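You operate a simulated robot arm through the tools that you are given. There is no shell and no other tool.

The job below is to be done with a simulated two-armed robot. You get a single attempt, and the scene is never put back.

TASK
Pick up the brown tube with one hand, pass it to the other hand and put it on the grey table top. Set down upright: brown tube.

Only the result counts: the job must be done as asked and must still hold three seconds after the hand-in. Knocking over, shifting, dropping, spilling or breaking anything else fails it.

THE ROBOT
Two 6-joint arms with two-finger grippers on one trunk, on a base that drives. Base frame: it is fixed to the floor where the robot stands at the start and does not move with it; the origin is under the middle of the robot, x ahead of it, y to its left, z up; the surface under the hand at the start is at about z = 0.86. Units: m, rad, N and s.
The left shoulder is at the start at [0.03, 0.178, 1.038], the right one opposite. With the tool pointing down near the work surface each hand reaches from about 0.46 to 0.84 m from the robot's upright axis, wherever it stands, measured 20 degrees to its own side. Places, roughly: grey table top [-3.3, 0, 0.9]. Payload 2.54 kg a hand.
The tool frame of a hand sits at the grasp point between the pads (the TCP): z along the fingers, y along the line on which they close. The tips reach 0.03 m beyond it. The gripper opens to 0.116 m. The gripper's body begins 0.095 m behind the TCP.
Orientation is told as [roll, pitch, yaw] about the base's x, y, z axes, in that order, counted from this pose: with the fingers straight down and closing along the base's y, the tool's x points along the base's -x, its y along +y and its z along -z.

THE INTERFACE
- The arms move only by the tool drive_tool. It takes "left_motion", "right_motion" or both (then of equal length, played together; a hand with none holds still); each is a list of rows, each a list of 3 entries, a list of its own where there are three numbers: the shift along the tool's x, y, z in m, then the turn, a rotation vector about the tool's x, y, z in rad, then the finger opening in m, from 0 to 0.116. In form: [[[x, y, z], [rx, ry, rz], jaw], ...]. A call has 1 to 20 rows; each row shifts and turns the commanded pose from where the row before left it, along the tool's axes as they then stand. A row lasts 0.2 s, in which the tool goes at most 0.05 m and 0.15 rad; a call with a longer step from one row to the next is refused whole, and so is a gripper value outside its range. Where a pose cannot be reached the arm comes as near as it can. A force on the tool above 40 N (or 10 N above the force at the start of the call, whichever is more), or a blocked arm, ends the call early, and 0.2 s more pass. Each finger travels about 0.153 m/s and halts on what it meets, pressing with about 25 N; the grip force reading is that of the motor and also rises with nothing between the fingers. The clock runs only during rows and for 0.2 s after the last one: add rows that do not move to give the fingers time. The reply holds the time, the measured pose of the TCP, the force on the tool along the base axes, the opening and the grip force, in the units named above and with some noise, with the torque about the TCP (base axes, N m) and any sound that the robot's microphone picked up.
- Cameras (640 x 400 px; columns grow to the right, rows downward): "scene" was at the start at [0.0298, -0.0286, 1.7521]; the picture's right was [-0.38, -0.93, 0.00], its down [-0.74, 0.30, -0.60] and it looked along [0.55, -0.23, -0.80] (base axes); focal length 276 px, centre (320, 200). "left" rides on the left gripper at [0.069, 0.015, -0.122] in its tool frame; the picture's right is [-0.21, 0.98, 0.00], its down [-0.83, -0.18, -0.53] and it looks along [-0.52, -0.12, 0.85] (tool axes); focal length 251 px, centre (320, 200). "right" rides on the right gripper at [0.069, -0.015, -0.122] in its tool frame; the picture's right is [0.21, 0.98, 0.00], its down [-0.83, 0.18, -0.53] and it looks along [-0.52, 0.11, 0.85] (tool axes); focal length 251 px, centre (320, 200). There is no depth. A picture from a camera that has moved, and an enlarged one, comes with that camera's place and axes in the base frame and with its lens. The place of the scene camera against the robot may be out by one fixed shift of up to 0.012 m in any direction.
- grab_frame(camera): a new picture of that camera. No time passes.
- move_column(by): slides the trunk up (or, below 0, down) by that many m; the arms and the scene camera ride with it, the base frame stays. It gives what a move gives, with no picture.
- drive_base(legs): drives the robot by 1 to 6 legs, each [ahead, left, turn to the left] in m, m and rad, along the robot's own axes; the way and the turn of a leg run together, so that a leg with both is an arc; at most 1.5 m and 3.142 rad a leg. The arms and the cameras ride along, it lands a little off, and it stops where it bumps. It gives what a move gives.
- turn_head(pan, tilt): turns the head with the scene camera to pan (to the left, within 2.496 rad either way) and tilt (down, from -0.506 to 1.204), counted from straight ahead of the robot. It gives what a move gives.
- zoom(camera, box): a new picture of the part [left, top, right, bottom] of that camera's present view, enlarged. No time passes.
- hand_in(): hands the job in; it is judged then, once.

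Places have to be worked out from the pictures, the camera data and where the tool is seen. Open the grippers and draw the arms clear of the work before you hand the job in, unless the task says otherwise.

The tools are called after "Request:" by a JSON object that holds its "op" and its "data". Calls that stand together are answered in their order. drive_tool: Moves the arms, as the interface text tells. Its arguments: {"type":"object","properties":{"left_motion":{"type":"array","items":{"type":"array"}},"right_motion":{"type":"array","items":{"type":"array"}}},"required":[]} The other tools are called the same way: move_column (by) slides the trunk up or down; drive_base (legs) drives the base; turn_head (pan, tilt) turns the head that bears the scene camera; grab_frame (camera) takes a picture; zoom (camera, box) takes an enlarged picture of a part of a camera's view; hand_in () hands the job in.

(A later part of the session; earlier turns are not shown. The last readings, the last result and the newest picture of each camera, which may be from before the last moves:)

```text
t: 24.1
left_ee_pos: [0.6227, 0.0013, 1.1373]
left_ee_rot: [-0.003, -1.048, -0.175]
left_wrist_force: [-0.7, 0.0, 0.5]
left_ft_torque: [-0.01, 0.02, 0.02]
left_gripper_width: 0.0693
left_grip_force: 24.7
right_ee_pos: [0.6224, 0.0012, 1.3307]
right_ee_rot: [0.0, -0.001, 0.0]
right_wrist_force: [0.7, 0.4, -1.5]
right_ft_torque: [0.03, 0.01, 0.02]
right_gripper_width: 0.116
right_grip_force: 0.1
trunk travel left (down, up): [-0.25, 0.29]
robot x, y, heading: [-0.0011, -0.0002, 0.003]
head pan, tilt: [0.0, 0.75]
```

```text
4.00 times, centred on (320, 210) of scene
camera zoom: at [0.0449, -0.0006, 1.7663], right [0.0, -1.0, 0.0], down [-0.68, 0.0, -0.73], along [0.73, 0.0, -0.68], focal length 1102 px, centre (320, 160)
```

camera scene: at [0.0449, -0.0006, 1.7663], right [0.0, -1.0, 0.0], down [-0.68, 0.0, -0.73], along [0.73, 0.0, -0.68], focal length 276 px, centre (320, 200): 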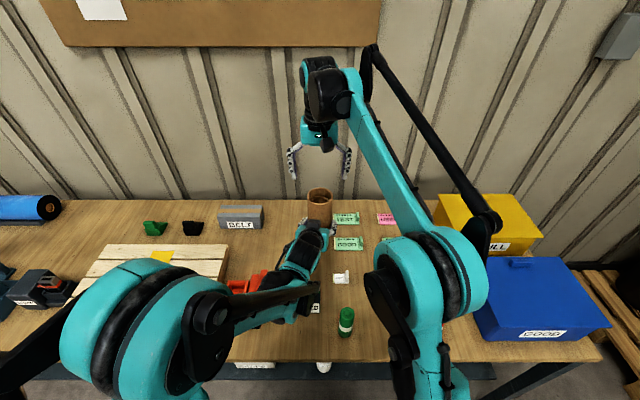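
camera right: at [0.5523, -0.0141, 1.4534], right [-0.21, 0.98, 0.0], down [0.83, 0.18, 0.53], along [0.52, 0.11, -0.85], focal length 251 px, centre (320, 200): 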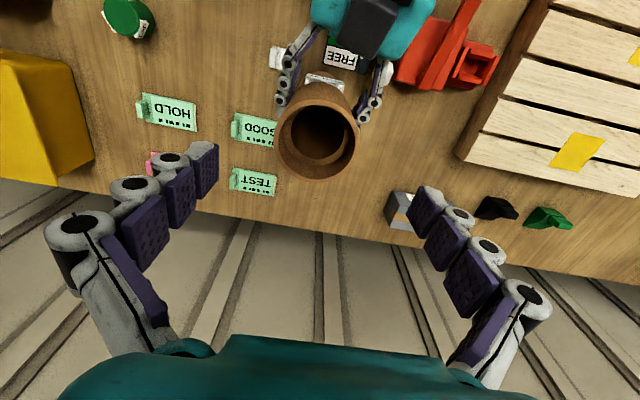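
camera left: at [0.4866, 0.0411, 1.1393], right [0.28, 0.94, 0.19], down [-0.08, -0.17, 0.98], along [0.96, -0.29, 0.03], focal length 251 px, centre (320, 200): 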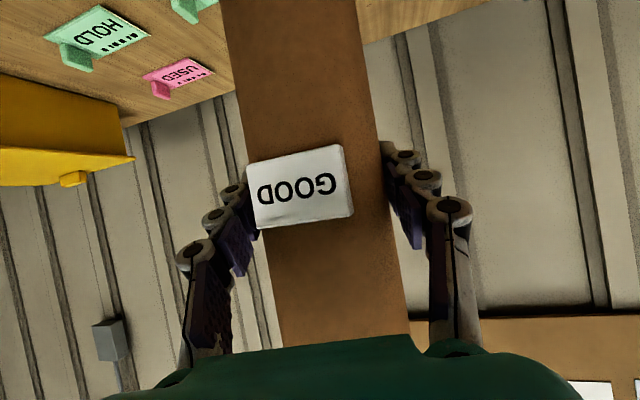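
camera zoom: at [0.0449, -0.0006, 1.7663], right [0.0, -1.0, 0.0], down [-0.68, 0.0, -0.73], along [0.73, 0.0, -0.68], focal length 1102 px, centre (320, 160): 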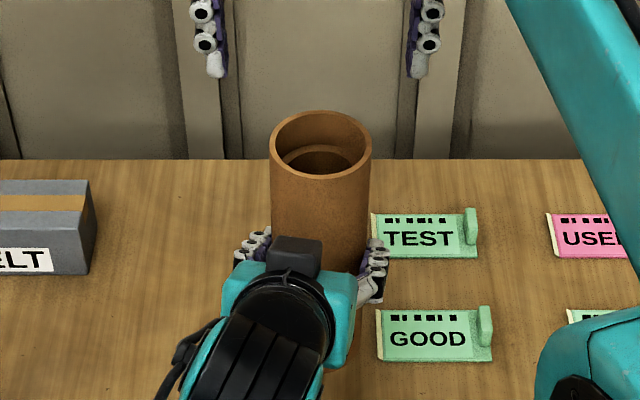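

The tube is still upright in the left grip: rim centre (0.622, -0.003), directly over the TCP within about 4 mm. I retract the right hand to its own side and raise the left hand with the tube by 0.09 m for travel.

Request:
{"op": "drive_tool", "data": {"right_motion": [[[0, -0.04, 0], [0, 0, 0], 0.116], [[0, -0.04, 0], [0, 0, 0], 0.116], [[0, -0.04, 0], [0, 0, 0], 0.116], [[0, -0.04, 0], [0, 0, 0], 0.116], [[0.033, -0.03, 0], [0, 0, 0], 0.116], [[0.033, -0.03, 0], [0, 0, 0], 0.116], [[0.033, -0.03, 0], [0, 0, 0], 0.116], [[0.033, -0.03, 0], [0, 0, 0], 0.116], [[0.033, -0.03, 0], [0, 0, 0], 0.116]]}}

Request:
{"op": "drive_tool", "data": {"left_motion": [[[-0.013, 0, -0.0075], [0, 0, 0], 0.04], [[-0.013, 0, -0.0075], [0, 0, 0], 0.04], [[-0.013, 0, -0.0075], [0, 0, 0], 0.04], [[-0.013, 0, -0.0075], [0, 0, 0], 0.04], [[-0.013, 0, -0.0075], [0, 0, 0], 0.04], [[-0.013, 0, -0.0075], [0, 0, 0], 0.04], [[0, 0, 0], [0, 0, 0], 0.04]]}}

Request:
{"op": "grab_frame", "data": {"camera": "scene"}}

Request:
{"op": "grab_frame", "data": {"camera": "left"}}

```text
t: 26.1
left_ee_pos: [0.6206, 0.0009, 1.1375]
left_ee_rot: [-0.001, -1.049, -0.174]
left_wrist_force: [-0.6, -0.2, -0.5]
left_ft_torque: [0.01, 0.01, 0.02]
left_gripper_width: 0.0691
left_grip_force: 25.1
right_ee_pos: [0.4535, -0.3106, 1.3289]
right_ee_rot: [0.0, -0.001, -0.001]
right_wrist_force: [0.3, -0.6, -0.3]
right_ft_torque: [0.04, -0.03, -0.02]
right_gripper_width: 0.116
right_grip_force: 0.1
trunk travel left (down, up): [-0.25, 0.29]
robot x, y, heading: [0.0013, -0.0002, 0.001]
head pan, tilt: [0.0, 0.75]
```

```text
t: 27.7
left_ee_pos: [0.6226, 0.0021, 1.2277]
left_ee_rot: [-0.003, -1.047, -0.175]
left_wrist_force: [-0.2, 0.2, -3.4]
left_ft_torque: [-0.02, -0.01, 0.01]
left_gripper_width: 0.069
left_grip_force: 25.4
right_ee_pos: [0.4557, -0.3091, 1.3291]
right_ee_rot: [0.0, 0.001, -0.001]
right_wrist_force: [0.0, 0.4, 0.6]
right_ft_torque: [0.03, 0.04, 0.02]
right_gripper_width: 0.1161
right_grip_force: 0.0
trunk travel left (down, up): [-0.25, 0.29]
robot x, y, heading: [-0.0003, 0.0023, 0.001]
head pan, tilt: [0.0, 0.75]
```

```text
taken
camera scene: at [0.0451, -0.0006, 1.7663], right [0.0, -1.0, 0.0], down [-0.68, 0.0, -0.73], along [0.73, 0.0, -0.68], focal length 276 px, centre (320, 200)
```

scene: 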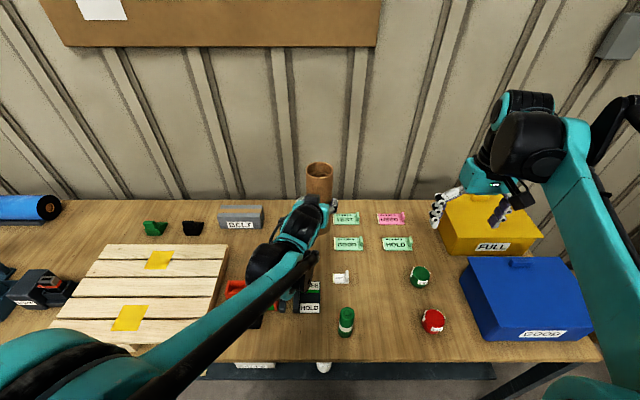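

```text
taken
camera left: at [0.4873, 0.0426, 1.2294], right [0.28, 0.94, 0.19], down [-0.08, -0.17, 0.98], along [0.96, -0.29, 0.03], focal length 251 px, centre (320, 200)
```

left: 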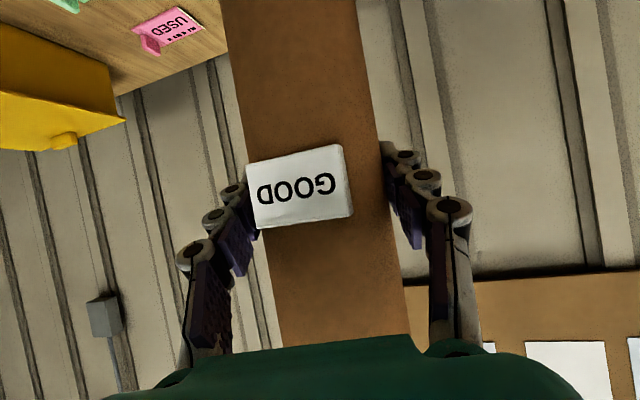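

The left hand carries 3.4 N (the tube's weight) and the label hasn't shifted. Before driving, I look around on both sides for obstacles.

Request:
{"op": "turn_head", "data": {"pan": -2.4, "tilt": 0.5}}

Request:
{"op": "grab_frame", "data": {"camera": "scene"}}

Request:
{"op": "turn_head", "data": {"pan": 1.6, "tilt": 0.6}}

Request:
{"op": "grab_frame", "data": {"camera": "scene"}}

```text
t: 29.9
left_ee_pos: [0.6228, 0.0025, 1.2275]
left_ee_rot: [-0.004, -1.048, -0.176]
left_wrist_force: [0.4, -0.3, -2.8]
left_ft_torque: [0.02, 0.04, -0.02]
left_gripper_width: 0.0693
left_grip_force: 25.1
right_ee_pos: [0.4555, -0.3108, 1.3297]
right_ee_rot: [0.0, 0.002, 0.0]
right_wrist_force: [0.1, -0.3, 1.7]
right_ft_torque: [0.01, 0.02, 0.0]
right_gripper_width: 0.116
right_grip_force: 0.1
trunk travel left (down, up): [-0.25, 0.29]
robot x, y, heading: [-0.0009, 0.0002, -0.0]
head pan, tilt: [-2.4, 0.499]
```

```text
taken
camera scene: at [-0.1052, -0.0621, 1.7883], right [-0.68, 0.74, 0.0], down [0.35, 0.32, -0.88], along [-0.65, -0.59, -0.48], focal length 276 px, centre (320, 200)
```

scene: 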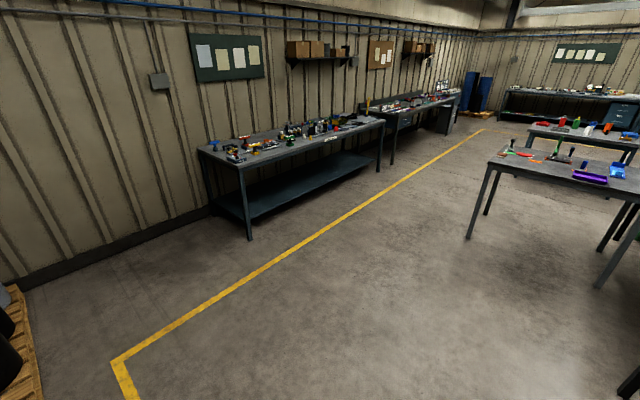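

```text
t: 33.2
left_ee_pos: [0.6227, 0.0027, 1.2273]
left_ee_rot: [-0.002, -1.045, -0.175]
left_wrist_force: [-0.5, -0.1, -3.0]
left_ft_torque: [-0.01, 0.01, -0.01]
left_gripper_width: 0.0686
left_grip_force: 25.1
right_ee_pos: [0.4558, -0.31, 1.3292]
right_ee_rot: [0.0, 0.0, 0.0]
right_wrist_force: [-0.9, -0.1, 0.0]
right_ft_torque: [-0.02, -0.01, 0.01]
right_gripper_width: 0.1157
right_grip_force: 0.1
trunk travel left (down, up): [-0.25, 0.29]
robot x, y, heading: [0.0008, 0.0011, 0.002]
head pan, tilt: [1.6, 0.6]
```

```text
taken
camera scene: at [-0.0408, 0.0878, 1.7792], right [1.0, 0.03, 0.0], down [0.02, -0.56, -0.83], along [-0.02, 0.82, -0.56], focal length 276 px, centre (320, 200)
```

scene: 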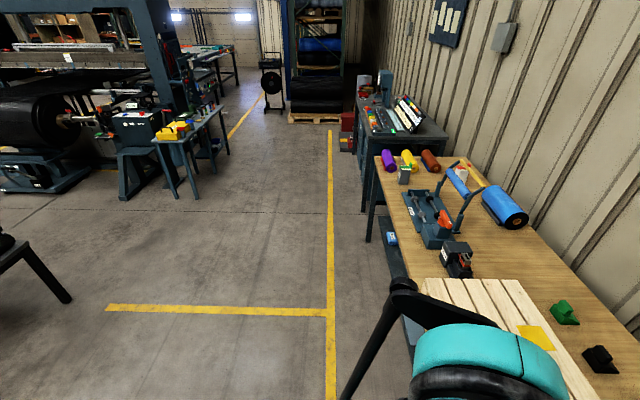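

The floor behind and beside the robot is open. I back off 0.9 m straight from the wooden bench first.

Request:
{"op": "drive_base", "data": {"legs": [[-0.9, 0, 0]]}}

Request:
{"op": "grab_frame", "data": {"camera": "left"}}

```text
t: 37.9
left_ee_pos: [-0.2792, 0.0011, 1.2281]
left_ee_rot: [-0.001, -1.047, -0.184]
left_wrist_force: [-0.3, -0.4, -2.5]
left_ft_torque: [-0.01, -0.02, 0.02]
left_gripper_width: 0.0688
left_grip_force: 24.8
right_ee_pos: [-0.4508, -0.3098, 1.3291]
right_ee_rot: [0.0, 0.001, -0.012]
right_wrist_force: [-0.2, -0.7, 0.1]
right_ft_torque: [0.0, -0.01, 0.0]
right_gripper_width: 0.116
right_grip_force: 0.0
trunk travel left (down, up): [-0.25, 0.29]
robot x, y, heading: [-0.9044, 0.0015, -0.011]
head pan, tilt: [1.6, 0.6]
```

```text
taken
camera left: at [-0.4142, 0.0422, 1.2295], right [0.28, 0.94, 0.19], down [-0.08, -0.17, 0.98], along [0.95, -0.29, 0.03], focal length 251 px, centre (320, 200)
```

left: 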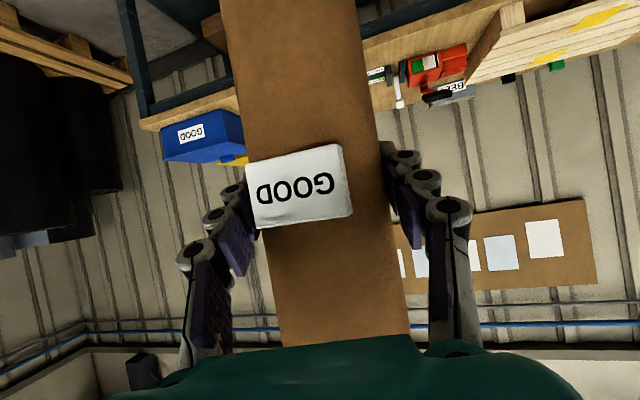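

The tube hasn't moved in the hand. Now I turn around in place to face the grey table.

Request:
{"op": "drive_base", "data": {"legs": [[0, 0, 1.576], [0, 0, 1.576]]}}

Request:
{"op": "turn_head", "data": {"pan": 0.0, "tilt": 0.35}}

Request:
{"op": "grab_frame", "data": {"camera": "scene"}}

Request:
{"op": "grab_frame", "data": {"camera": "left"}}

```text
t: 46.0
left_ee_pos: [-1.5242, 0.0009, 1.227]
left_ee_rot: [-0.001, -1.046, 2.969]
left_wrist_force: [1.1, -1.2, -2.1]
left_ft_torque: [-0.02, 0.0, -0.01]
left_gripper_width: 0.0688
left_grip_force: 25.6
right_ee_pos: [-1.3581, 0.314, 1.3288]
right_ee_rot: [0.001, -0.001, -3.139]
right_wrist_force: [0.6, 0.1, 0.5]
right_ft_torque: [-0.02, -0.03, -0.02]
right_gripper_width: 0.116
right_grip_force: 0.0
trunk travel left (down, up): [-0.25, 0.29]
robot x, y, heading: [-0.9013, 0.004, -3.138]
head pan, tilt: [1.6, 0.6]
```

```text
t: 47.6
left_ee_pos: [-1.5265, 0.0012, 1.2277]
left_ee_rot: [-0.002, -1.048, 2.969]
left_wrist_force: [-0.3, 0.1, -3.5]
left_ft_torque: [-0.02, -0.01, 0.02]
left_gripper_width: 0.0687
left_grip_force: 24.8
right_ee_pos: [-1.3569, 0.3142, 1.3307]
right_ee_rot: [-0.002, 0.0, -3.14]
right_wrist_force: [-0.4, -0.1, 0.1]
right_ft_torque: [0.03, 0.02, -0.01]
right_gripper_width: 0.1161
right_grip_force: 0.1
trunk travel left (down, up): [-0.25, 0.29]
robot x, y, heading: [-0.9037, 0.0097, -3.139]
head pan, tilt: [0.0, 0.351]
```

```text
taken
camera scene: at [-0.9739, 0.0039, 1.802], right [0.0, 1.0, 0.0], down [0.34, 0.0, -0.94], along [-0.94, 0.0, -0.34], focal length 276 px, centre (320, 200)
```

scene: 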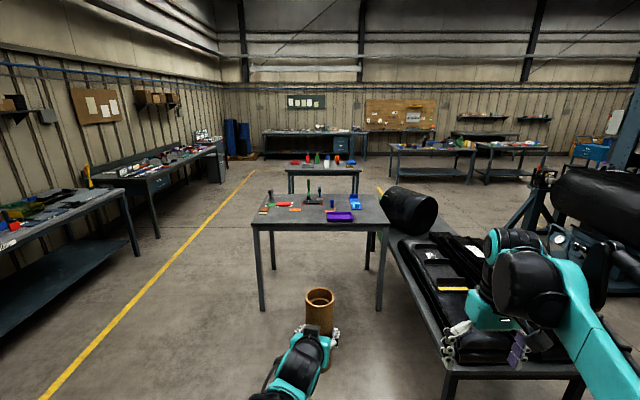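

```text
taken
camera left: at [-1.3892, -0.0374, 1.2293], right [-0.27, -0.94, 0.19], down [0.08, 0.17, 0.98], along [-0.96, 0.28, 0.03], focal length 251 px, centre (320, 200)
```

left: 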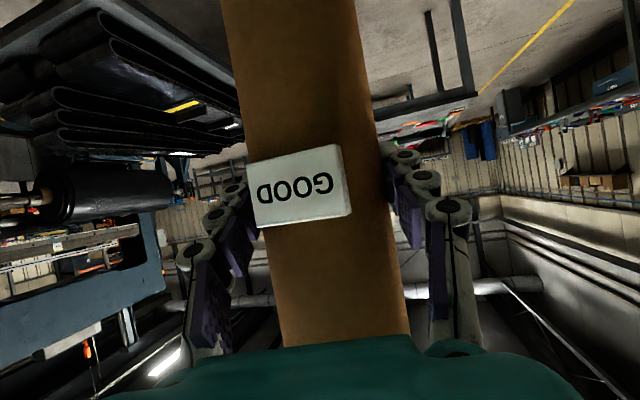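

The robot now faces the grey table, which is clear of the black low table on the right. I zoom in on the grey table to map the free space and its edges.

Request:
{"op": "zoom", "data": {"camera": "scene", "box": [240, 170, 400, 270]}}

Request:
{"op": "zoom", "data": {"camera": "scene", "box": [230, 150, 550, 350]}}

```text
4.00 times, centred on (320, 220) of scene
camera zoom: at [-0.9739, 0.0039, 1.802], right [0.0, 1.0, 0.0], down [0.34, 0.0, -0.94], along [-0.94, 0.0, -0.34], focal length 1102 px, centre (320, 120)
```

zoom: 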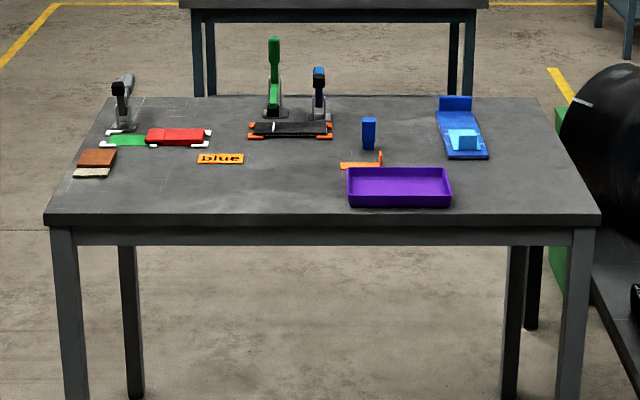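

```text
2.00 times, centred on (390, 250) of scene
camera zoom: at [-0.9739, 0.0039, 1.802], right [0.0, 1.0, 0.0], down [0.34, 0.0, -0.94], along [-0.94, 0.0, -0.34], focal length 551 px, centre (180, 100)
```

zoom: 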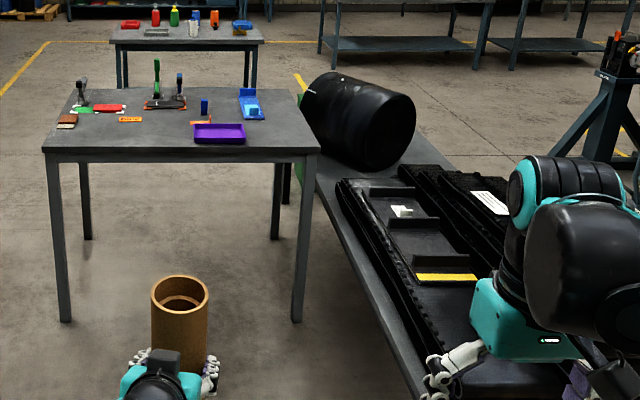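

The table top spans x from about -3.61 to -2.91, y from about -0.53 to 0.54. The front area around (-3.02, -0.17) is free, with the purple tray at y > 0.05 and the "blue" tag at x < -3.17. I drive most of the way and stop short to re-measure.

Request:
{"op": "drive_base", "data": {"legs": [[1.2, 0.17, 0]]}}

Request:
{"op": "turn_head", "data": {"pan": 0.0, "tilt": 0.75}}

Request:
{"op": "grab_frame", "data": {"camera": "scene"}}

Request:
{"op": "grab_frame", "data": {"camera": "left"}}

```text
t: 53.8
left_ee_pos: [-2.7297, -0.1924, 1.2274]
left_ee_rot: [-0.003, -1.049, 2.987]
left_wrist_force: [0.7, -0.6, -3.2]
left_ft_torque: [0.01, 0.0, 0.0]
left_gripper_width: 0.0686
left_grip_force: 25.5
right_ee_pos: [-2.5674, 0.1242, 1.33]
right_ee_rot: [-0.001, 0.001, -3.124]
right_wrist_force: [0.6, -0.8, 0.2]
right_ft_torque: [0.0, 0.0, 0.0]
right_gripper_width: 0.1159
right_grip_force: 0.0
trunk travel left (down, up): [-0.25, 0.29]
robot x, y, heading: [-2.1069, -0.1767, -3.117]
head pan, tilt: [0.0, 0.351]
```

```text
t: 54.7
left_ee_pos: [-2.7301, -0.1906, 1.2272]
left_ee_rot: [-0.002, -1.045, 2.988]
left_wrist_force: [0.0, -0.1, -3.1]
left_ft_torque: [0.04, -0.05, 0.0]
left_gripper_width: 0.0685
left_grip_force: 25.4
right_ee_pos: [-2.566, 0.1253, 1.3301]
right_ee_rot: [0.001, 0.0, -3.124]
right_wrist_force: [0.8, -0.4, 0.2]
right_ft_torque: [-0.01, 0.0, -0.01]
right_gripper_width: 0.1161
right_grip_force: 0.0
trunk travel left (down, up): [-0.25, 0.29]
robot x, y, heading: [-2.1053, -0.1763, -3.122]
head pan, tilt: [0.0, 0.75]
```

```text
taken
camera scene: at [-2.1687, -0.1785, 1.7664], right [-0.02, 1.0, 0.0], down [0.68, 0.01, -0.73], along [-0.73, -0.01, -0.68], focal length 276 px, centre (320, 200)
```

scene: 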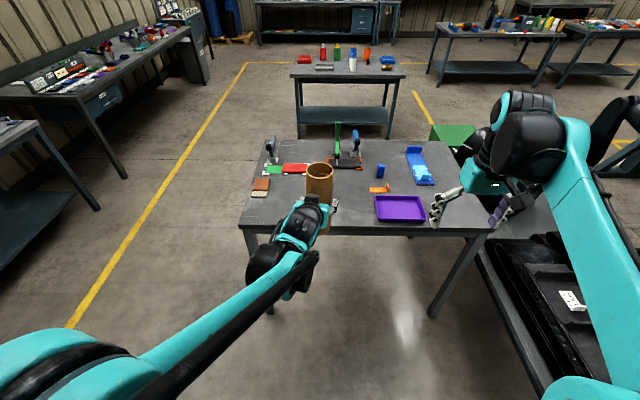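

```text
taken
camera left: at [-2.5933, -0.228, 1.2293], right [-0.26, -0.95, 0.19], down [0.08, 0.17, 0.98], along [-0.96, 0.27, 0.03], focal length 251 px, centre (320, 200)
```

left: 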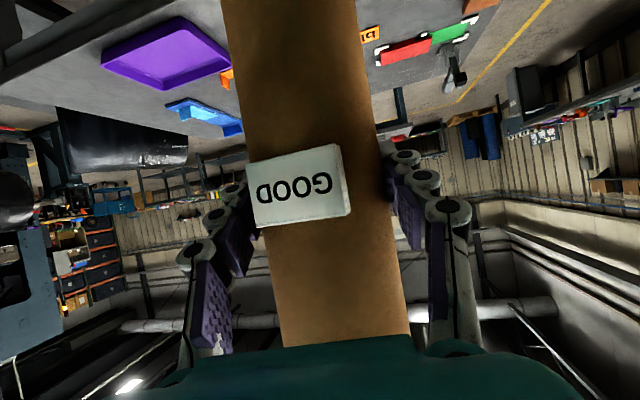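

I zoom in on the table edge and the area near the target to triangulate the edge and surface height.

Request:
{"op": "zoom", "data": {"camera": "scene", "box": [230, 120, 390, 250]}}

Request:
{"op": "zoom", "data": {"camera": "scene", "box": [360, 130, 500, 250]}}

```text
3.08 times, centred on (310, 185) of scene
camera zoom: at [-2.1687, -0.1785, 1.7664], right [-0.02, 1.0, 0.0], down [0.68, 0.01, -0.73], along [-0.73, -0.01, -0.68], focal length 848 px, centre (351, 246)
```

zoom: 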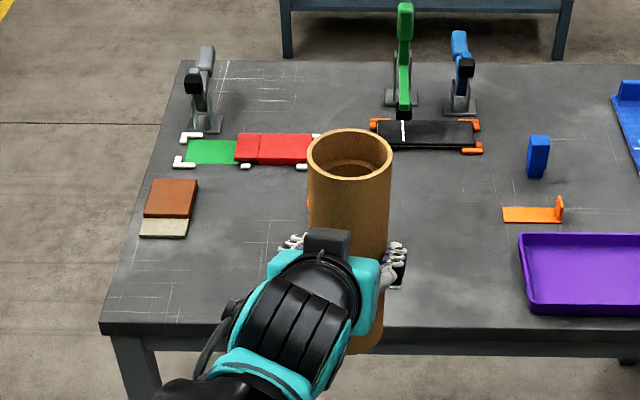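

```text
3.33 times, centred on (430, 190) of scene
camera zoom: at [-2.1687, -0.1785, 1.7664], right [-0.02, 1.0, 0.0], down [0.68, 0.01, -0.73], along [-0.73, -0.01, -0.68], focal length 918 px, centre (-47, 233)
```

zoom: 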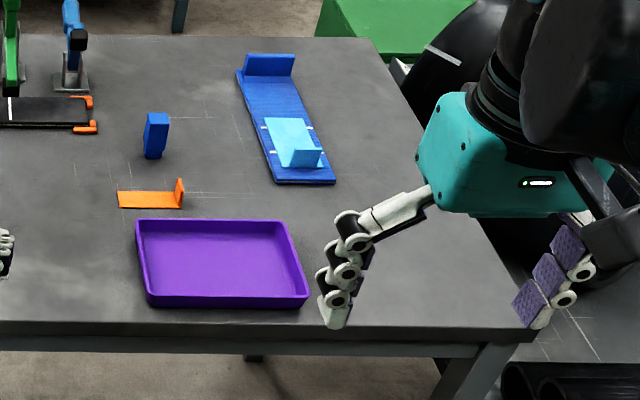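

The edge triangulates to x ≈ -2.95 with the surface at z ≈ 0.88–0.90. I aim for the tube at (-3.05, -0.20), about 0.1 m inside the edge and 0.15 m before the tag, so I drive 0.32 m ahead with the tube bottom still over 0.2 m above the table.

Request:
{"op": "drive_base", "data": {"legs": [[0.32, 0, 0]]}}

Request:
{"op": "turn_head", "data": {"pan": 0.0, "tilt": 0.85}}

Request:
{"op": "grab_frame", "data": {"camera": "scene"}}

Request:
{"op": "grab_frame", "data": {"camera": "left"}}

Request:
{"op": "grab_frame", "data": {"camera": "right"}}

```text
t: 56.9
left_ee_pos: [-3.054, -0.203, 1.2264]
left_ee_rot: [-0.002, -1.047, 2.993]
left_wrist_force: [-0.3, 0.1, -3.4]
left_ft_torque: [-0.02, -0.01, 0.02]
left_gripper_width: 0.0689
left_grip_force: 25.0
right_ee_pos: [-2.896, 0.1153, 1.3295]
right_ee_rot: [0.0, -0.001, -3.116]
right_wrist_force: [-0.4, -0.5, -0.4]
right_ft_torque: [-0.03, -0.04, 0.01]
right_gripper_width: 0.116
right_grip_force: 0.1
trunk travel left (down, up): [-0.25, 0.29]
robot x, y, heading: [-2.4316, -0.1841, -3.116]
head pan, tilt: [0.0, 0.75]
```

```text
t: 57.5
left_ee_pos: [-3.0544, -0.2041, 1.2278]
left_ee_rot: [-0.002, -1.047, 2.994]
left_wrist_force: [-0.4, -0.1, -3.3]
left_ft_torque: [0.0, 0.0, 0.0]
left_gripper_width: 0.0686
left_grip_force: 25.2
right_ee_pos: [-2.8949, 0.1152, 1.3285]
right_ee_rot: [-0.001, -0.001, -3.115]
right_wrist_force: [0.2, -0.3, -0.3]
right_ft_torque: [0.0, 0.0, -0.01]
right_gripper_width: 0.1162
right_grip_force: 0.0
trunk travel left (down, up): [-0.25, 0.29]
robot x, y, heading: [-2.4288, -0.1838, -3.119]
head pan, tilt: [0.0, 0.85]
```

```text
taken
camera scene: at [-2.4894, -0.1861, 1.7583], right [-0.03, 1.0, 0.0], down [0.75, 0.02, -0.66], along [-0.66, -0.02, -0.75], focal length 276 px, centre (320, 200)
```

scene: 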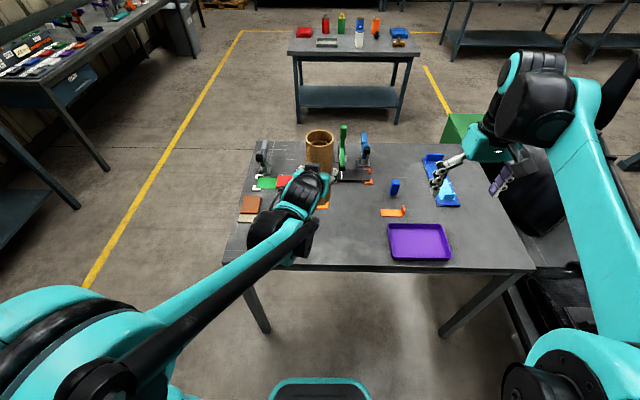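

```text
taken
camera left: at [-2.9183, -0.2381, 1.2293], right [-0.25, -0.95, 0.19], down [0.08, 0.17, 0.98], along [-0.96, 0.26, 0.03], focal length 251 px, centre (320, 200)
```

left: 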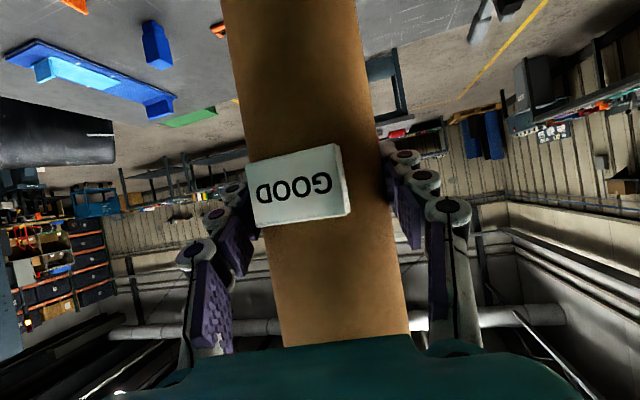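

```text
taken
camera right: at [-2.8266, 0.1305, 1.4521], right [0.24, -0.97, 0.0], down [-0.82, -0.2, 0.53], along [-0.52, -0.13, -0.85], focal length 251 px, centre (320, 200)
```

right: 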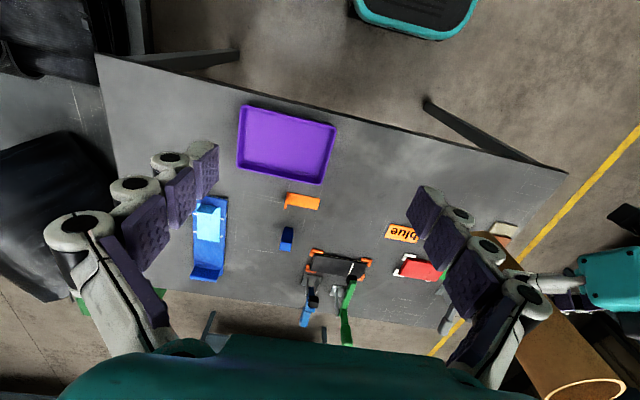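

The tube is over (-3.054, -0.204): the edge is at x ≈ -2.95 and the "blue" tag at x ≈ -3.22, so the spot is clear. I lower by 0.19 m, leaving roughly 0.04 m before contact.

Request:
{"op": "drive_tool", "data": {"left_motion": [[[0.0208, 0, 0.012], [0, 0, 0], 0.04], [[0.0208, 0, 0.012], [0, 0, 0], 0.04], [[0.0208, 0, 0.012], [0, 0, 0], 0.04], [[0.0208, 0, 0.012], [0, 0, 0], 0.04], [[0.0208, 0, 0.012], [0, 0, 0], 0.04], [[0.0208, 0, 0.012], [0, 0, 0], 0.04], [[0.0208, 0, 0.012], [0, 0, 0], 0.04], [[0.0139, 0, 0.008], [0, 0, 0], 0.04], [[0, 0, 0], [0, 0, 0], 0.04]]}}

Request:
{"op": "grab_frame", "data": {"camera": "left"}}

Request:
{"op": "grab_frame", "data": {"camera": "right"}}

Request:
{"op": "zoom", "data": {"camera": "scene", "box": [220, 120, 420, 280]}}

```text
t: 59.5
left_ee_pos: [-3.0553, -0.2031, 1.044]
left_ee_rot: [-0.002, -1.048, 2.994]
left_wrist_force: [0.7, 0.1, -2.3]
left_ft_torque: [0.03, -0.02, 0.01]
left_gripper_width: 0.0687
left_grip_force: 24.9
right_ee_pos: [-2.8946, 0.115, 1.3303]
right_ee_rot: [0.0, 0.001, -3.115]
right_wrist_force: [0.4, -0.3, -0.8]
right_ft_torque: [-0.01, 0.02, -0.01]
right_gripper_width: 0.1163
right_grip_force: 0.1
trunk travel left (down, up): [-0.25, 0.29]
robot x, y, heading: [-2.4301, -0.1839, -3.119]
head pan, tilt: [0.0, 0.85]
```

```text
taken
camera left: at [-2.918, -0.2379, 1.0451], right [-0.25, -0.95, 0.19], down [0.08, 0.17, 0.98], along [-0.96, 0.26, 0.03], focal length 251 px, centre (320, 200)
```

left: 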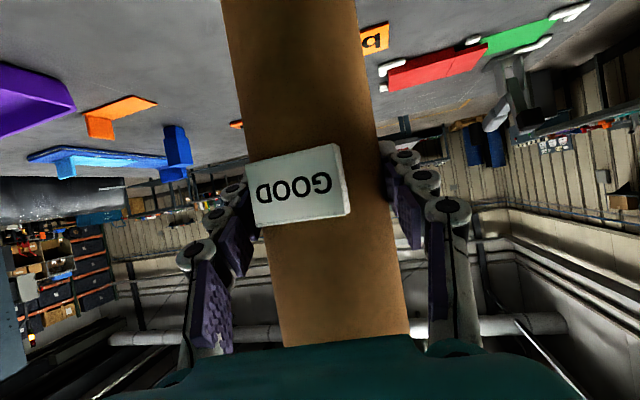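

```text
taken
camera right: at [-2.8262, 0.1305, 1.4522], right [0.24, -0.97, 0.0], down [-0.82, -0.2, 0.53], along [-0.52, -0.13, -0.85], focal length 251 px, centre (320, 200)
```

right: 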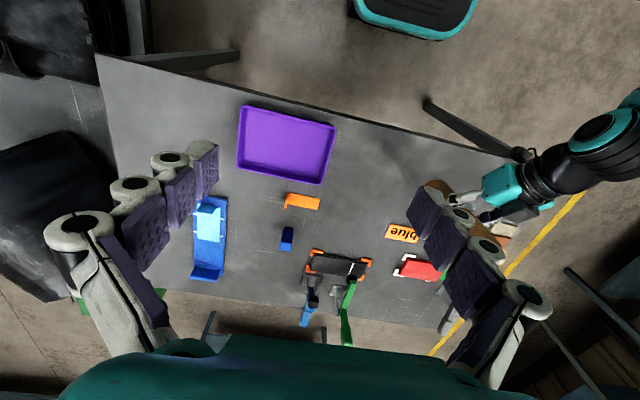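

```text
2.50 times, centred on (320, 200) of scene
camera zoom: at [-2.4889, -0.1862, 1.7583], right [-0.03, 1.0, 0.0], down [0.75, 0.02, -0.66], along [-0.66, -0.02, -0.75], focal length 689 px, centre (320, 200)
```

zoom: 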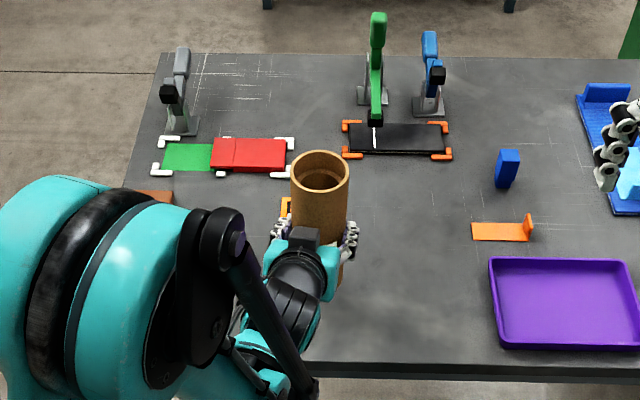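

The table surface is at z ≈ 0.888 from the left camera, so contact is expected at TCP z ≈ 0.994. I lower another 0.036 m, then go in fine steps while watching the force.

Request:
{"op": "drive_tool", "data": {"left_motion": [[[0.0104, 0, 0.006], [0, 0, 0], 0.04], [[0.0104, 0, 0.006], [0, 0, 0], 0.04], [[0.0104, 0, 0.006], [0, 0, 0], 0.04], [[0, 0, 0], [0, 0, 0], 0.04]]}}

Request:
{"op": "grab_frame", "data": {"camera": "left"}}

Request:
{"op": "zoom", "data": {"camera": "right", "box": [380, 80, 640, 280]}}

```text
t: 60.5
left_ee_pos: [-3.0626, -0.1987, 1.0182]
left_ee_rot: [-0.003, -1.044, 2.993]
left_wrist_force: [0.8, -0.1, -2.8]
left_ft_torque: [-0.01, 0.01, 0.02]
left_gripper_width: 0.0685
left_grip_force: 25.2
left hand out of reach, approached as far as the arm can: row 2, 3
right_ee_pos: [-2.8949, 0.1139, 1.3303]
right_ee_rot: [-0.001, 0.001, -3.115]
right_wrist_force: [1.1, 0.5, -0.1]
right_ft_torque: [-0.03, 0.0, -0.01]
right_gripper_width: 0.116
right_grip_force: 0.1
trunk travel left (down, up): [-0.25, 0.29]
robot x, y, heading: [-2.4331, -0.1848, -3.116]
head pan, tilt: [0.0, 0.85]
```

```text
taken
camera left: at [-2.9273, -0.2344, 1.0201], right [-0.25, -0.95, 0.19], down [0.07, 0.17, 0.98], along [-0.96, 0.26, 0.03], focal length 251 px, centre (320, 200)
```

left: 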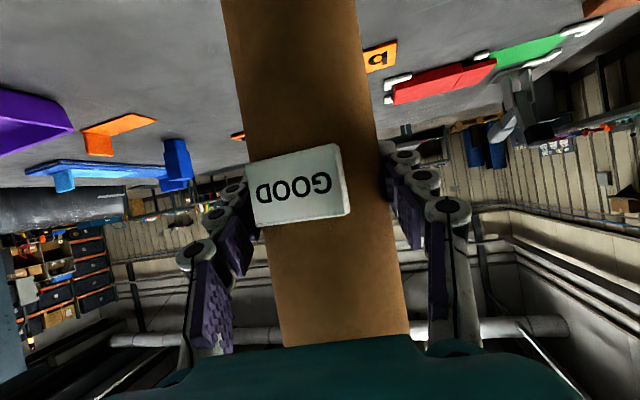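

```text
2.00 times, centred on (510, 180) of right
camera zoom: at [-2.8263, 0.1304, 1.4522], right [0.24, -0.97, 0.0], down [-0.82, -0.2, 0.53], along [-0.52, -0.13, -0.85], focal length 503 px, centre (-60, 240)
```

zoom: 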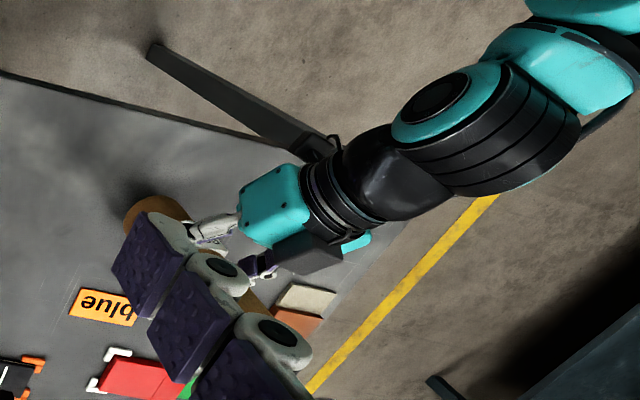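

The arm itself can't get lower in this pose, and no contact has occurred yet. I raise the left hand back to a comfortable height relative to the shoulder and lower the trunk instead.

Request:
{"op": "drive_tool", "data": {"left_motion": [[[-0.0208, 0, -0.012], [0, 0, 0], 0.04], [[-0.0208, 0, -0.012], [0, 0, 0], 0.04], [[-0.0208, 0, -0.012], [0, 0, 0], 0.04], [[-0.0208, 0, -0.012], [0, 0, 0], 0.04], [[0, 0, 0], [0, 0, 0], 0.04]]}}

Request:
{"op": "grab_frame", "data": {"camera": "scene"}}

```text
t: 61.7
left_ee_pos: [-3.0619, -0.1998, 1.1131]
left_ee_rot: [-0.002, -1.047, 2.992]
left_wrist_force: [-0.8, 0.1, -3.0]
left_ft_torque: [-0.03, -0.03, -0.01]
left_gripper_width: 0.0688
left_grip_force: 24.5
right_ee_pos: [-2.8966, 0.115, 1.3295]
right_ee_rot: [0.001, 0.0, -3.114]
right_wrist_force: [0.9, 0.3, -0.3]
right_ft_torque: [-0.01, -0.04, -0.03]
right_gripper_width: 0.1162
right_grip_force: 0.1
trunk travel left (down, up): [-0.25, 0.29]
robot x, y, heading: [-2.4331, -0.1831, -3.115]
head pan, tilt: [0.0, 0.85]
```

```text
taken
camera scene: at [-2.49, -0.186, 1.7583], right [-0.03, 1.0, 0.0], down [0.75, 0.02, -0.66], along [-0.66, -0.02, -0.75], focal length 276 px, centre (320, 200)
```

scene: 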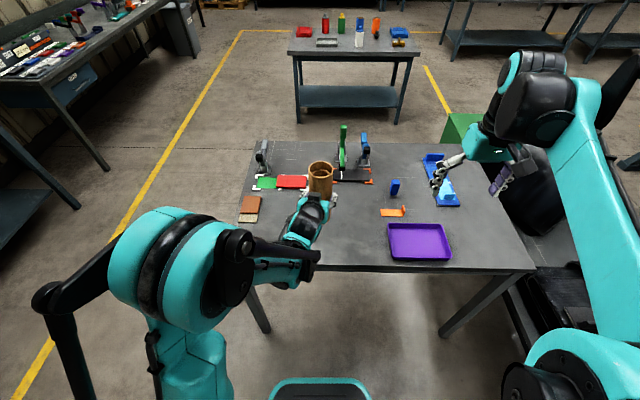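

The left hand is back at TCP z 1.113 with its orientation intact, and the elbow is clear of the table. I lower the trunk by 0.09 m, which should leave the tube bottom about 0.03 m over the table.

Request:
{"op": "move_column", "data": {"by": -0.09}}

Request:
{"op": "grab_frame", "data": {"camera": "left"}}

Request:
{"op": "grab_frame", "data": {"camera": "scene"}}

```text
t: 63.0
left_ee_pos: [-3.0626, -0.2001, 1.0237]
left_ee_rot: [-0.002, -1.046, 2.995]
left_wrist_force: [0.3, -1.2, -1.3]
left_ft_torque: [0.0, 0.01, 0.04]
left_gripper_width: 0.0687
left_grip_force: 25.2
right_ee_pos: [-2.8945, 0.1142, 1.2386]
right_ee_rot: [-0.001, -0.001, -3.116]
right_wrist_force: [-0.7, -0.2, -1.0]
right_ft_torque: [-0.04, 0.03, 0.01]
right_gripper_width: 0.116
right_grip_force: 0.0
trunk travel left (down, up): [-0.16, 0.38]
robot x, y, heading: [-2.4311, -0.1858, -3.112]
head pan, tilt: [0.0, 0.85]
```

```text
taken
camera left: at [-2.9262, -0.2353, 1.0255], right [-0.25, -0.95, 0.19], down [0.08, 0.17, 0.98], along [-0.96, 0.26, 0.03], focal length 251 px, centre (320, 200)
```

left: 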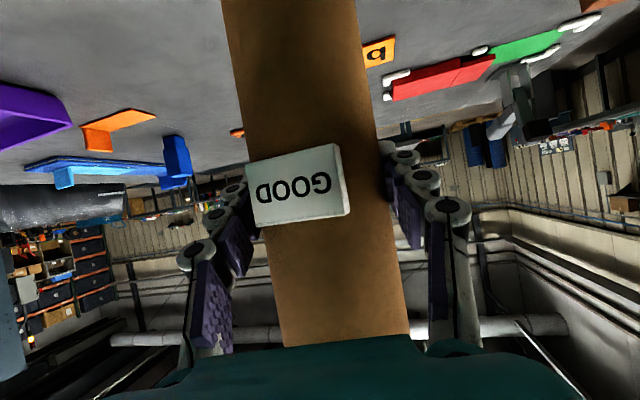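

```text
taken
camera scene: at [-2.4891, -0.1862, 1.6685], right [-0.03, 1.0, 0.0], down [0.75, 0.02, -0.66], along [-0.66, -0.02, -0.75], focal length 276 px, centre (320, 200)
```

scene: 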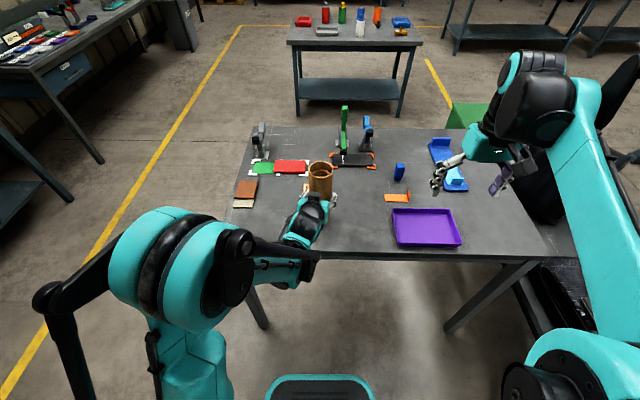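

TCP z is now 1.024. I lower with the arm in small steps and read the force.

Request:
{"op": "drive_tool", "data": {"left_motion": [[[0.0052, 0, 0.003], [0, 0, 0], 0.04], [[0.0052, 0, 0.003], [0, 0, 0], 0.04], [[0.0035, 0, 0.002], [0, 0, 0], 0.04], [[0, 0, 0], [0, 0, 0], 0.04]]}}

Request:
{"op": "zoom", "data": {"camera": "right", "box": [380, 80, 640, 280]}}

```text
t: 64.0
left_ee_pos: [-3.0637, -0.2007, 1.0061]
left_ee_rot: [0.0, -1.046, 2.993]
left_wrist_force: [0.5, -0.1, -2.6]
left_ft_torque: [0.03, -0.03, -0.02]
left_gripper_width: 0.0686
left_grip_force: 25.2
right_ee_pos: [-2.893, 0.1137, 1.2393]
right_ee_rot: [0.0, -0.001, -3.116]
right_wrist_force: [-0.4, -0.3, -0.5]
right_ft_torque: [-0.02, 0.02, 0.02]
right_gripper_width: 0.1159
right_grip_force: 0.0
trunk travel left (down, up): [-0.16, 0.38]
robot x, y, heading: [-2.43, -0.1834, -3.114]
head pan, tilt: [0.0, 0.85]
```

```text
2.00 times, centred on (510, 180) of right
camera zoom: at [-2.8264, 0.1305, 1.3621], right [0.24, -0.97, 0.0], down [-0.82, -0.2, 0.53], along [-0.52, -0.13, -0.85], focal length 503 px, centre (-60, 240)
```

zoom: 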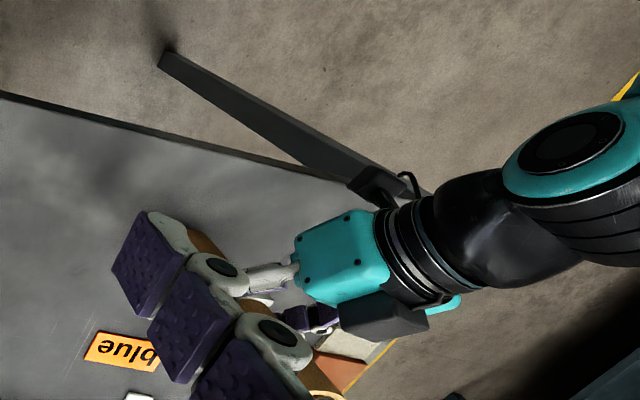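

No contact yet at TCP z 1.006 (force still -2.6 N). I continue with 3 mm steps.

Request:
{"op": "drive_tool", "data": {"left_motion": [[[0.0026, 0, 0.0015], [0, 0, 0], 0.04], [[0.0026, 0, 0.0015], [0, 0, 0], 0.04], [[0, 0, 0], [0, 0, 0], 0.04]]}}

```text
t: 64.8
left_ee_pos: [-3.0615, -0.2008, 1.001]
left_ee_rot: [-0.002, -1.048, 2.993]
left_wrist_force: [0.6, -0.4, -2.7]
left_ft_torque: [0.04, -0.03, 0.03]
left_gripper_width: 0.0686
left_grip_force: 24.6
right_ee_pos: [-2.8956, 0.1131, 1.2384]
right_ee_rot: [-0.001, -0.001, -3.116]
right_wrist_force: [0.4, 0.3, -0.1]
right_ft_torque: [0.02, 0.0, -0.01]
right_gripper_width: 0.1162
right_grip_force: 0.0
trunk travel left (down, up): [-0.16, 0.38]
robot x, y, heading: [-2.4354, -0.1877, -3.118]
head pan, tilt: [0.0, 0.85]
```

Still only the tube's weight is felt at z 1.001. I go two more 3 mm steps.

Request:
{"op": "drive_tool", "data": {"left_motion": [[[0.0026, 0, 0.0015], [0, 0, 0], 0.04], [[0.0026, 0, 0.0015], [0, 0, 0], 0.04], [[0, 0, 0], [0, 0, 0], 0.04]]}}

```text
t: 65.6
left_ee_pos: [-3.0625, -0.2004, 0.9953]
left_ee_rot: [-0.001, -1.046, 2.992]
left_wrist_force: [-1.0, -0.6, -3.8]
left_ft_torque: [-0.02, -0.01, 0.02]
left_gripper_width: 0.0686
left_grip_force: 25.2
right_ee_pos: [-2.8954, 0.1145, 1.2389]
right_ee_rot: [-0.002, 0.001, -3.114]
right_wrist_force: [-0.8, -0.1, 0.5]
right_ft_torque: [0.01, 0.02, 0.01]
right_gripper_width: 0.116
right_grip_force: 0.1
trunk travel left (down, up): [-0.16, 0.38]
robot x, y, heading: [-2.4344, -0.1875, -3.113]
head pan, tilt: [0.0, 0.85]
```

Force is -3.8 N at z 0.995, so the tube still hangs free. I continue in 2–3 mm steps.

Request:
{"op": "drive_tool", "data": {"left_motion": [[[0.0022, 0, 0.00125], [0, 0, 0], 0.04], [[0.0022, 0, 0.00125], [0, 0, 0], 0.04], [[0, 0, 0], [0, 0, 0], 0.04]]}}

Request:
{"op": "grab_frame", "data": {"camera": "left"}}

```text
t: 66.4
left_ee_pos: [-3.0607, -0.2003, 0.9915]
left_ee_rot: [-0.001, -1.047, 2.993]
left_wrist_force: [0.5, 0.6, -2.8]
left_ft_torque: [0.01, 0.01, 0.0]
left_gripper_width: 0.0684
left_grip_force: 25.3
right_ee_pos: [-2.8959, 0.1143, 1.2393]
right_ee_rot: [0.001, 0.001, -3.115]
right_wrist_force: [-0.8, 0.7, 0.0]
right_ft_torque: [-0.01, -0.02, 0.02]
right_gripper_width: 0.1159
right_grip_force: 0.0
trunk travel left (down, up): [-0.16, 0.38]
robot x, y, heading: [-2.4281, -0.1863, -3.12]
head pan, tilt: [0.0, 0.85]
```

```text
taken
camera left: at [-2.9257, -0.2352, 0.9922], right [-0.25, -0.95, 0.19], down [0.08, 0.17, 0.98], along [-0.96, 0.26, 0.03], focal length 251 px, centre (320, 200)
```

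left: 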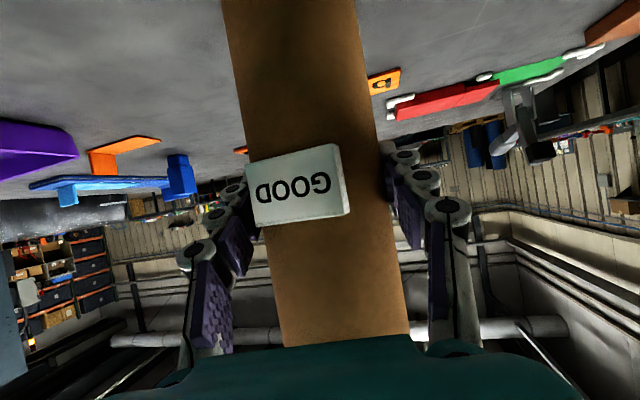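

Improved triangulation puts the table at z ≈ 0.88, so contact should come near TCP z 0.986. I continue in small steps.

Request:
{"op": "drive_tool", "data": {"left_motion": [[[0.0022, 0, 0.00125], [0, 0, 0], 0.04], [[0, 0, 0], [0, 0, 0], 0.04]]}}

Request:
{"op": "drive_tool", "data": {"left_motion": [[[0.0022, 0, 0.00125], [0, 0, 0], 0.04], [[0, 0, 0], [0, 0, 0], 0.04]]}}

```text
t: 67.0
left_ee_pos: [-3.0627, -0.2005, 0.9877]
left_ee_rot: [-0.003, -1.047, 2.994]
left_wrist_force: [-0.1, 0.4, -3.4]
left_ft_torque: [-0.05, 0.0, -0.01]
left_gripper_width: 0.0684
left_grip_force: 24.2
right_ee_pos: [-2.8939, 0.1151, 1.2389]
right_ee_rot: [0.001, 0.001, -3.115]
right_wrist_force: [0.0, -0.7, 0.1]
right_ft_torque: [0.0, -0.03, -0.01]
right_gripper_width: 0.116
right_grip_force: 0.1
trunk travel left (down, up): [-0.16, 0.38]
robot x, y, heading: [-2.4321, -0.1827, -3.116]
head pan, tilt: [0.0, 0.85]
```

```text
t: 67.6
left_ee_pos: [-3.0619, -0.2011, 0.9869]
left_ee_rot: [-0.001, -1.048, 2.993]
left_wrist_force: [-2.2, -0.9, 2.0]
left_ft_torque: [0.06, 0.2, 0.05]
left_gripper_width: 0.0684
left_grip_force: 24.9
right_ee_pos: [-2.8943, 0.1138, 1.2398]
right_ee_rot: [0.001, -0.001, -3.115]
right_wrist_force: [0.2, -0.3, -0.3]
right_ft_torque: [-0.03, 0.01, -0.01]
right_gripper_width: 0.116
right_grip_force: 0.0
trunk travel left (down, up): [-0.16, 0.38]
robot x, y, heading: [-2.4334, -0.1832, -3.117]
head pan, tilt: [0.0, 0.85]
```

Contact: the vertical force went from -3.4 to +2.0 N at TCP z 0.987. I press 1 mm more so the tube sits flush and look at it.

Request:
{"op": "drive_tool", "data": {"left_motion": [[[0.0009, 0, 0.0005], [0, 0, 0], 0.04], [[0, 0, 0], [0, 0, 0], 0.04]]}}

Request:
{"op": "zoom", "data": {"camera": "scene", "box": [260, 140, 380, 240]}}

Request:
{"op": "grab_frame", "data": {"camera": "left"}}

```text
t: 68.2
left_ee_pos: [-3.0619, -0.2009, 0.9866]
left_ee_rot: [-0.001, -1.05, 2.992]
left_wrist_force: [-3.1, -1.7, 16.6]
left_ft_torque: [0.33, 0.0, 0.0]
left_gripper_width: 0.0689
left_grip_force: 25.0
right_ee_pos: [-2.8943, 0.1145, 1.2403]
right_ee_rot: [0.0, -0.001, -3.116]
right_wrist_force: [0.2, 0.3, -0.5]
right_ft_torque: [-0.02, 0.0, -0.01]
right_gripper_width: 0.1162
right_grip_force: 0.0
trunk travel left (down, up): [-0.16, 0.38]
robot x, y, heading: [-2.4347, -0.1877, -3.115]
head pan, tilt: [0.0, 0.85]
```

```text
4.00 times, centred on (320, 190) of scene
camera zoom: at [-2.4876, -0.1865, 1.6685], right [-0.03, 1.0, 0.0], down [0.75, 0.02, -0.66], along [-0.66, -0.02, -0.75], focal length 1102 px, centre (320, 240)
```

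zoom: 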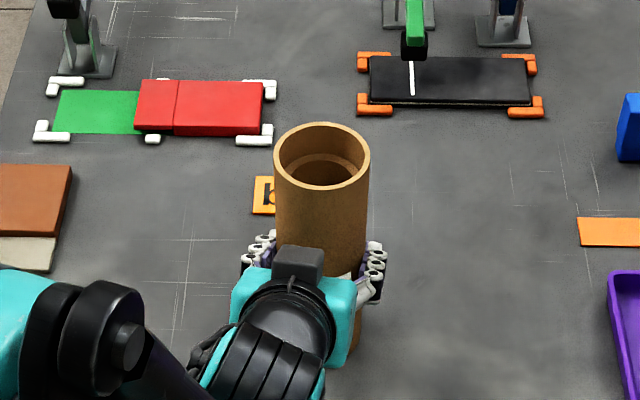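

```text
taken
camera left: at [-2.9253, -0.2358, 0.9874], right [-0.25, -0.95, 0.19], down [0.08, 0.17, 0.98], along [-0.96, 0.26, 0.03], focal length 251 px, centre (320, 200)
```

left: 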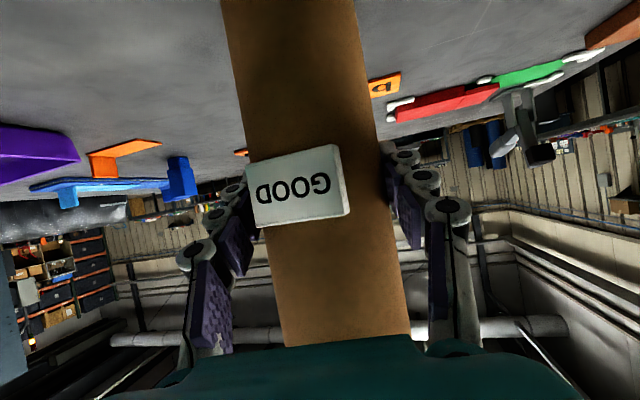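

The table carries the tube now (16 N). The torque about x hints that it leans slightly, so I zoom in at the tube's lower edge to judge the lean before releasing.

Request:
{"op": "zoom", "data": {"camera": "scene", "box": [295, 165, 355, 235]}}

```text
5.71 times, centred on (325, 200) of scene
camera zoom: at [-2.4876, -0.1865, 1.6685], right [-0.03, 1.0, 0.0], down [0.75, 0.02, -0.66], along [-0.66, -0.02, -0.75], focal length 1574 px, centre (291, 200)
```

zoom: 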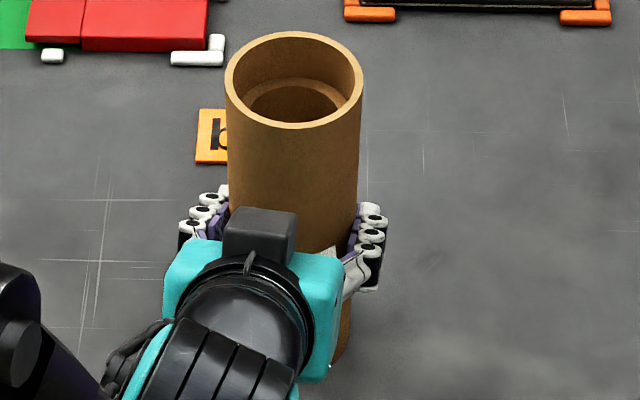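

The lean is below about half a degree, which is fine for release. I relieve most of the press by 0.8 mm and then open the left fingers gradually.

Request:
{"op": "drive_tool", "data": {"left_motion": [[[-0.0007, 0, -0.0004], [0, 0, 0], 0.04], [[0, 0, 0], [0, 0, 0], 0.04]]}}

```text
t: 68.8
left_ee_pos: [-3.0617, -0.2009, 0.9863]
left_ee_rot: [-0.003, -1.049, 2.994]
left_wrist_force: [-1.8, -1.3, 11.7]
left_ft_torque: [0.3, 0.06, 0.02]
left_gripper_width: 0.0687
left_grip_force: 25.0
right_ee_pos: [-2.8938, 0.1152, 1.2386]
right_ee_rot: [0.0, 0.0, -3.115]
right_wrist_force: [0.2, -0.6, -0.6]
right_ft_torque: [0.0, 0.02, 0.0]
right_gripper_width: 0.116
right_grip_force: 0.1
trunk travel left (down, up): [-0.16, 0.38]
robot x, y, heading: [-2.4308, -0.1875, -3.112]
head pan, tilt: [0.0, 0.85]
```

Force is down to 11.7 N. I relieve it a little more so the tube rests lightly.

Request:
{"op": "drive_tool", "data": {"left_motion": [[[-0.0009, 0, -0.0005], [0, 0, 0], 0.04], [[0, 0, 0], [0, 0, 0], 0.04]]}}

```text
t: 69.4
left_ee_pos: [-3.0613, -0.1998, 0.9851]
left_ee_rot: [0.001, -1.046, 2.993]
left_wrist_force: [0.7, -1.6, -0.1]
left_ft_torque: [0.03, -0.09, -0.04]
left_gripper_width: 0.0687
left_grip_force: 24.4
right_ee_pos: [-2.8948, 0.1148, 1.24]
right_ee_rot: [-0.001, 0.0, -3.115]
right_wrist_force: [0.1, -0.3, -0.1]
right_ft_torque: [-0.02, 0.0, -0.01]
right_gripper_width: 0.1161
right_grip_force: 0.1
trunk travel left (down, up): [-0.16, 0.38]
robot x, y, heading: [-2.4325, -0.1812, -3.117]
head pan, tilt: [0.0, 0.85]
```

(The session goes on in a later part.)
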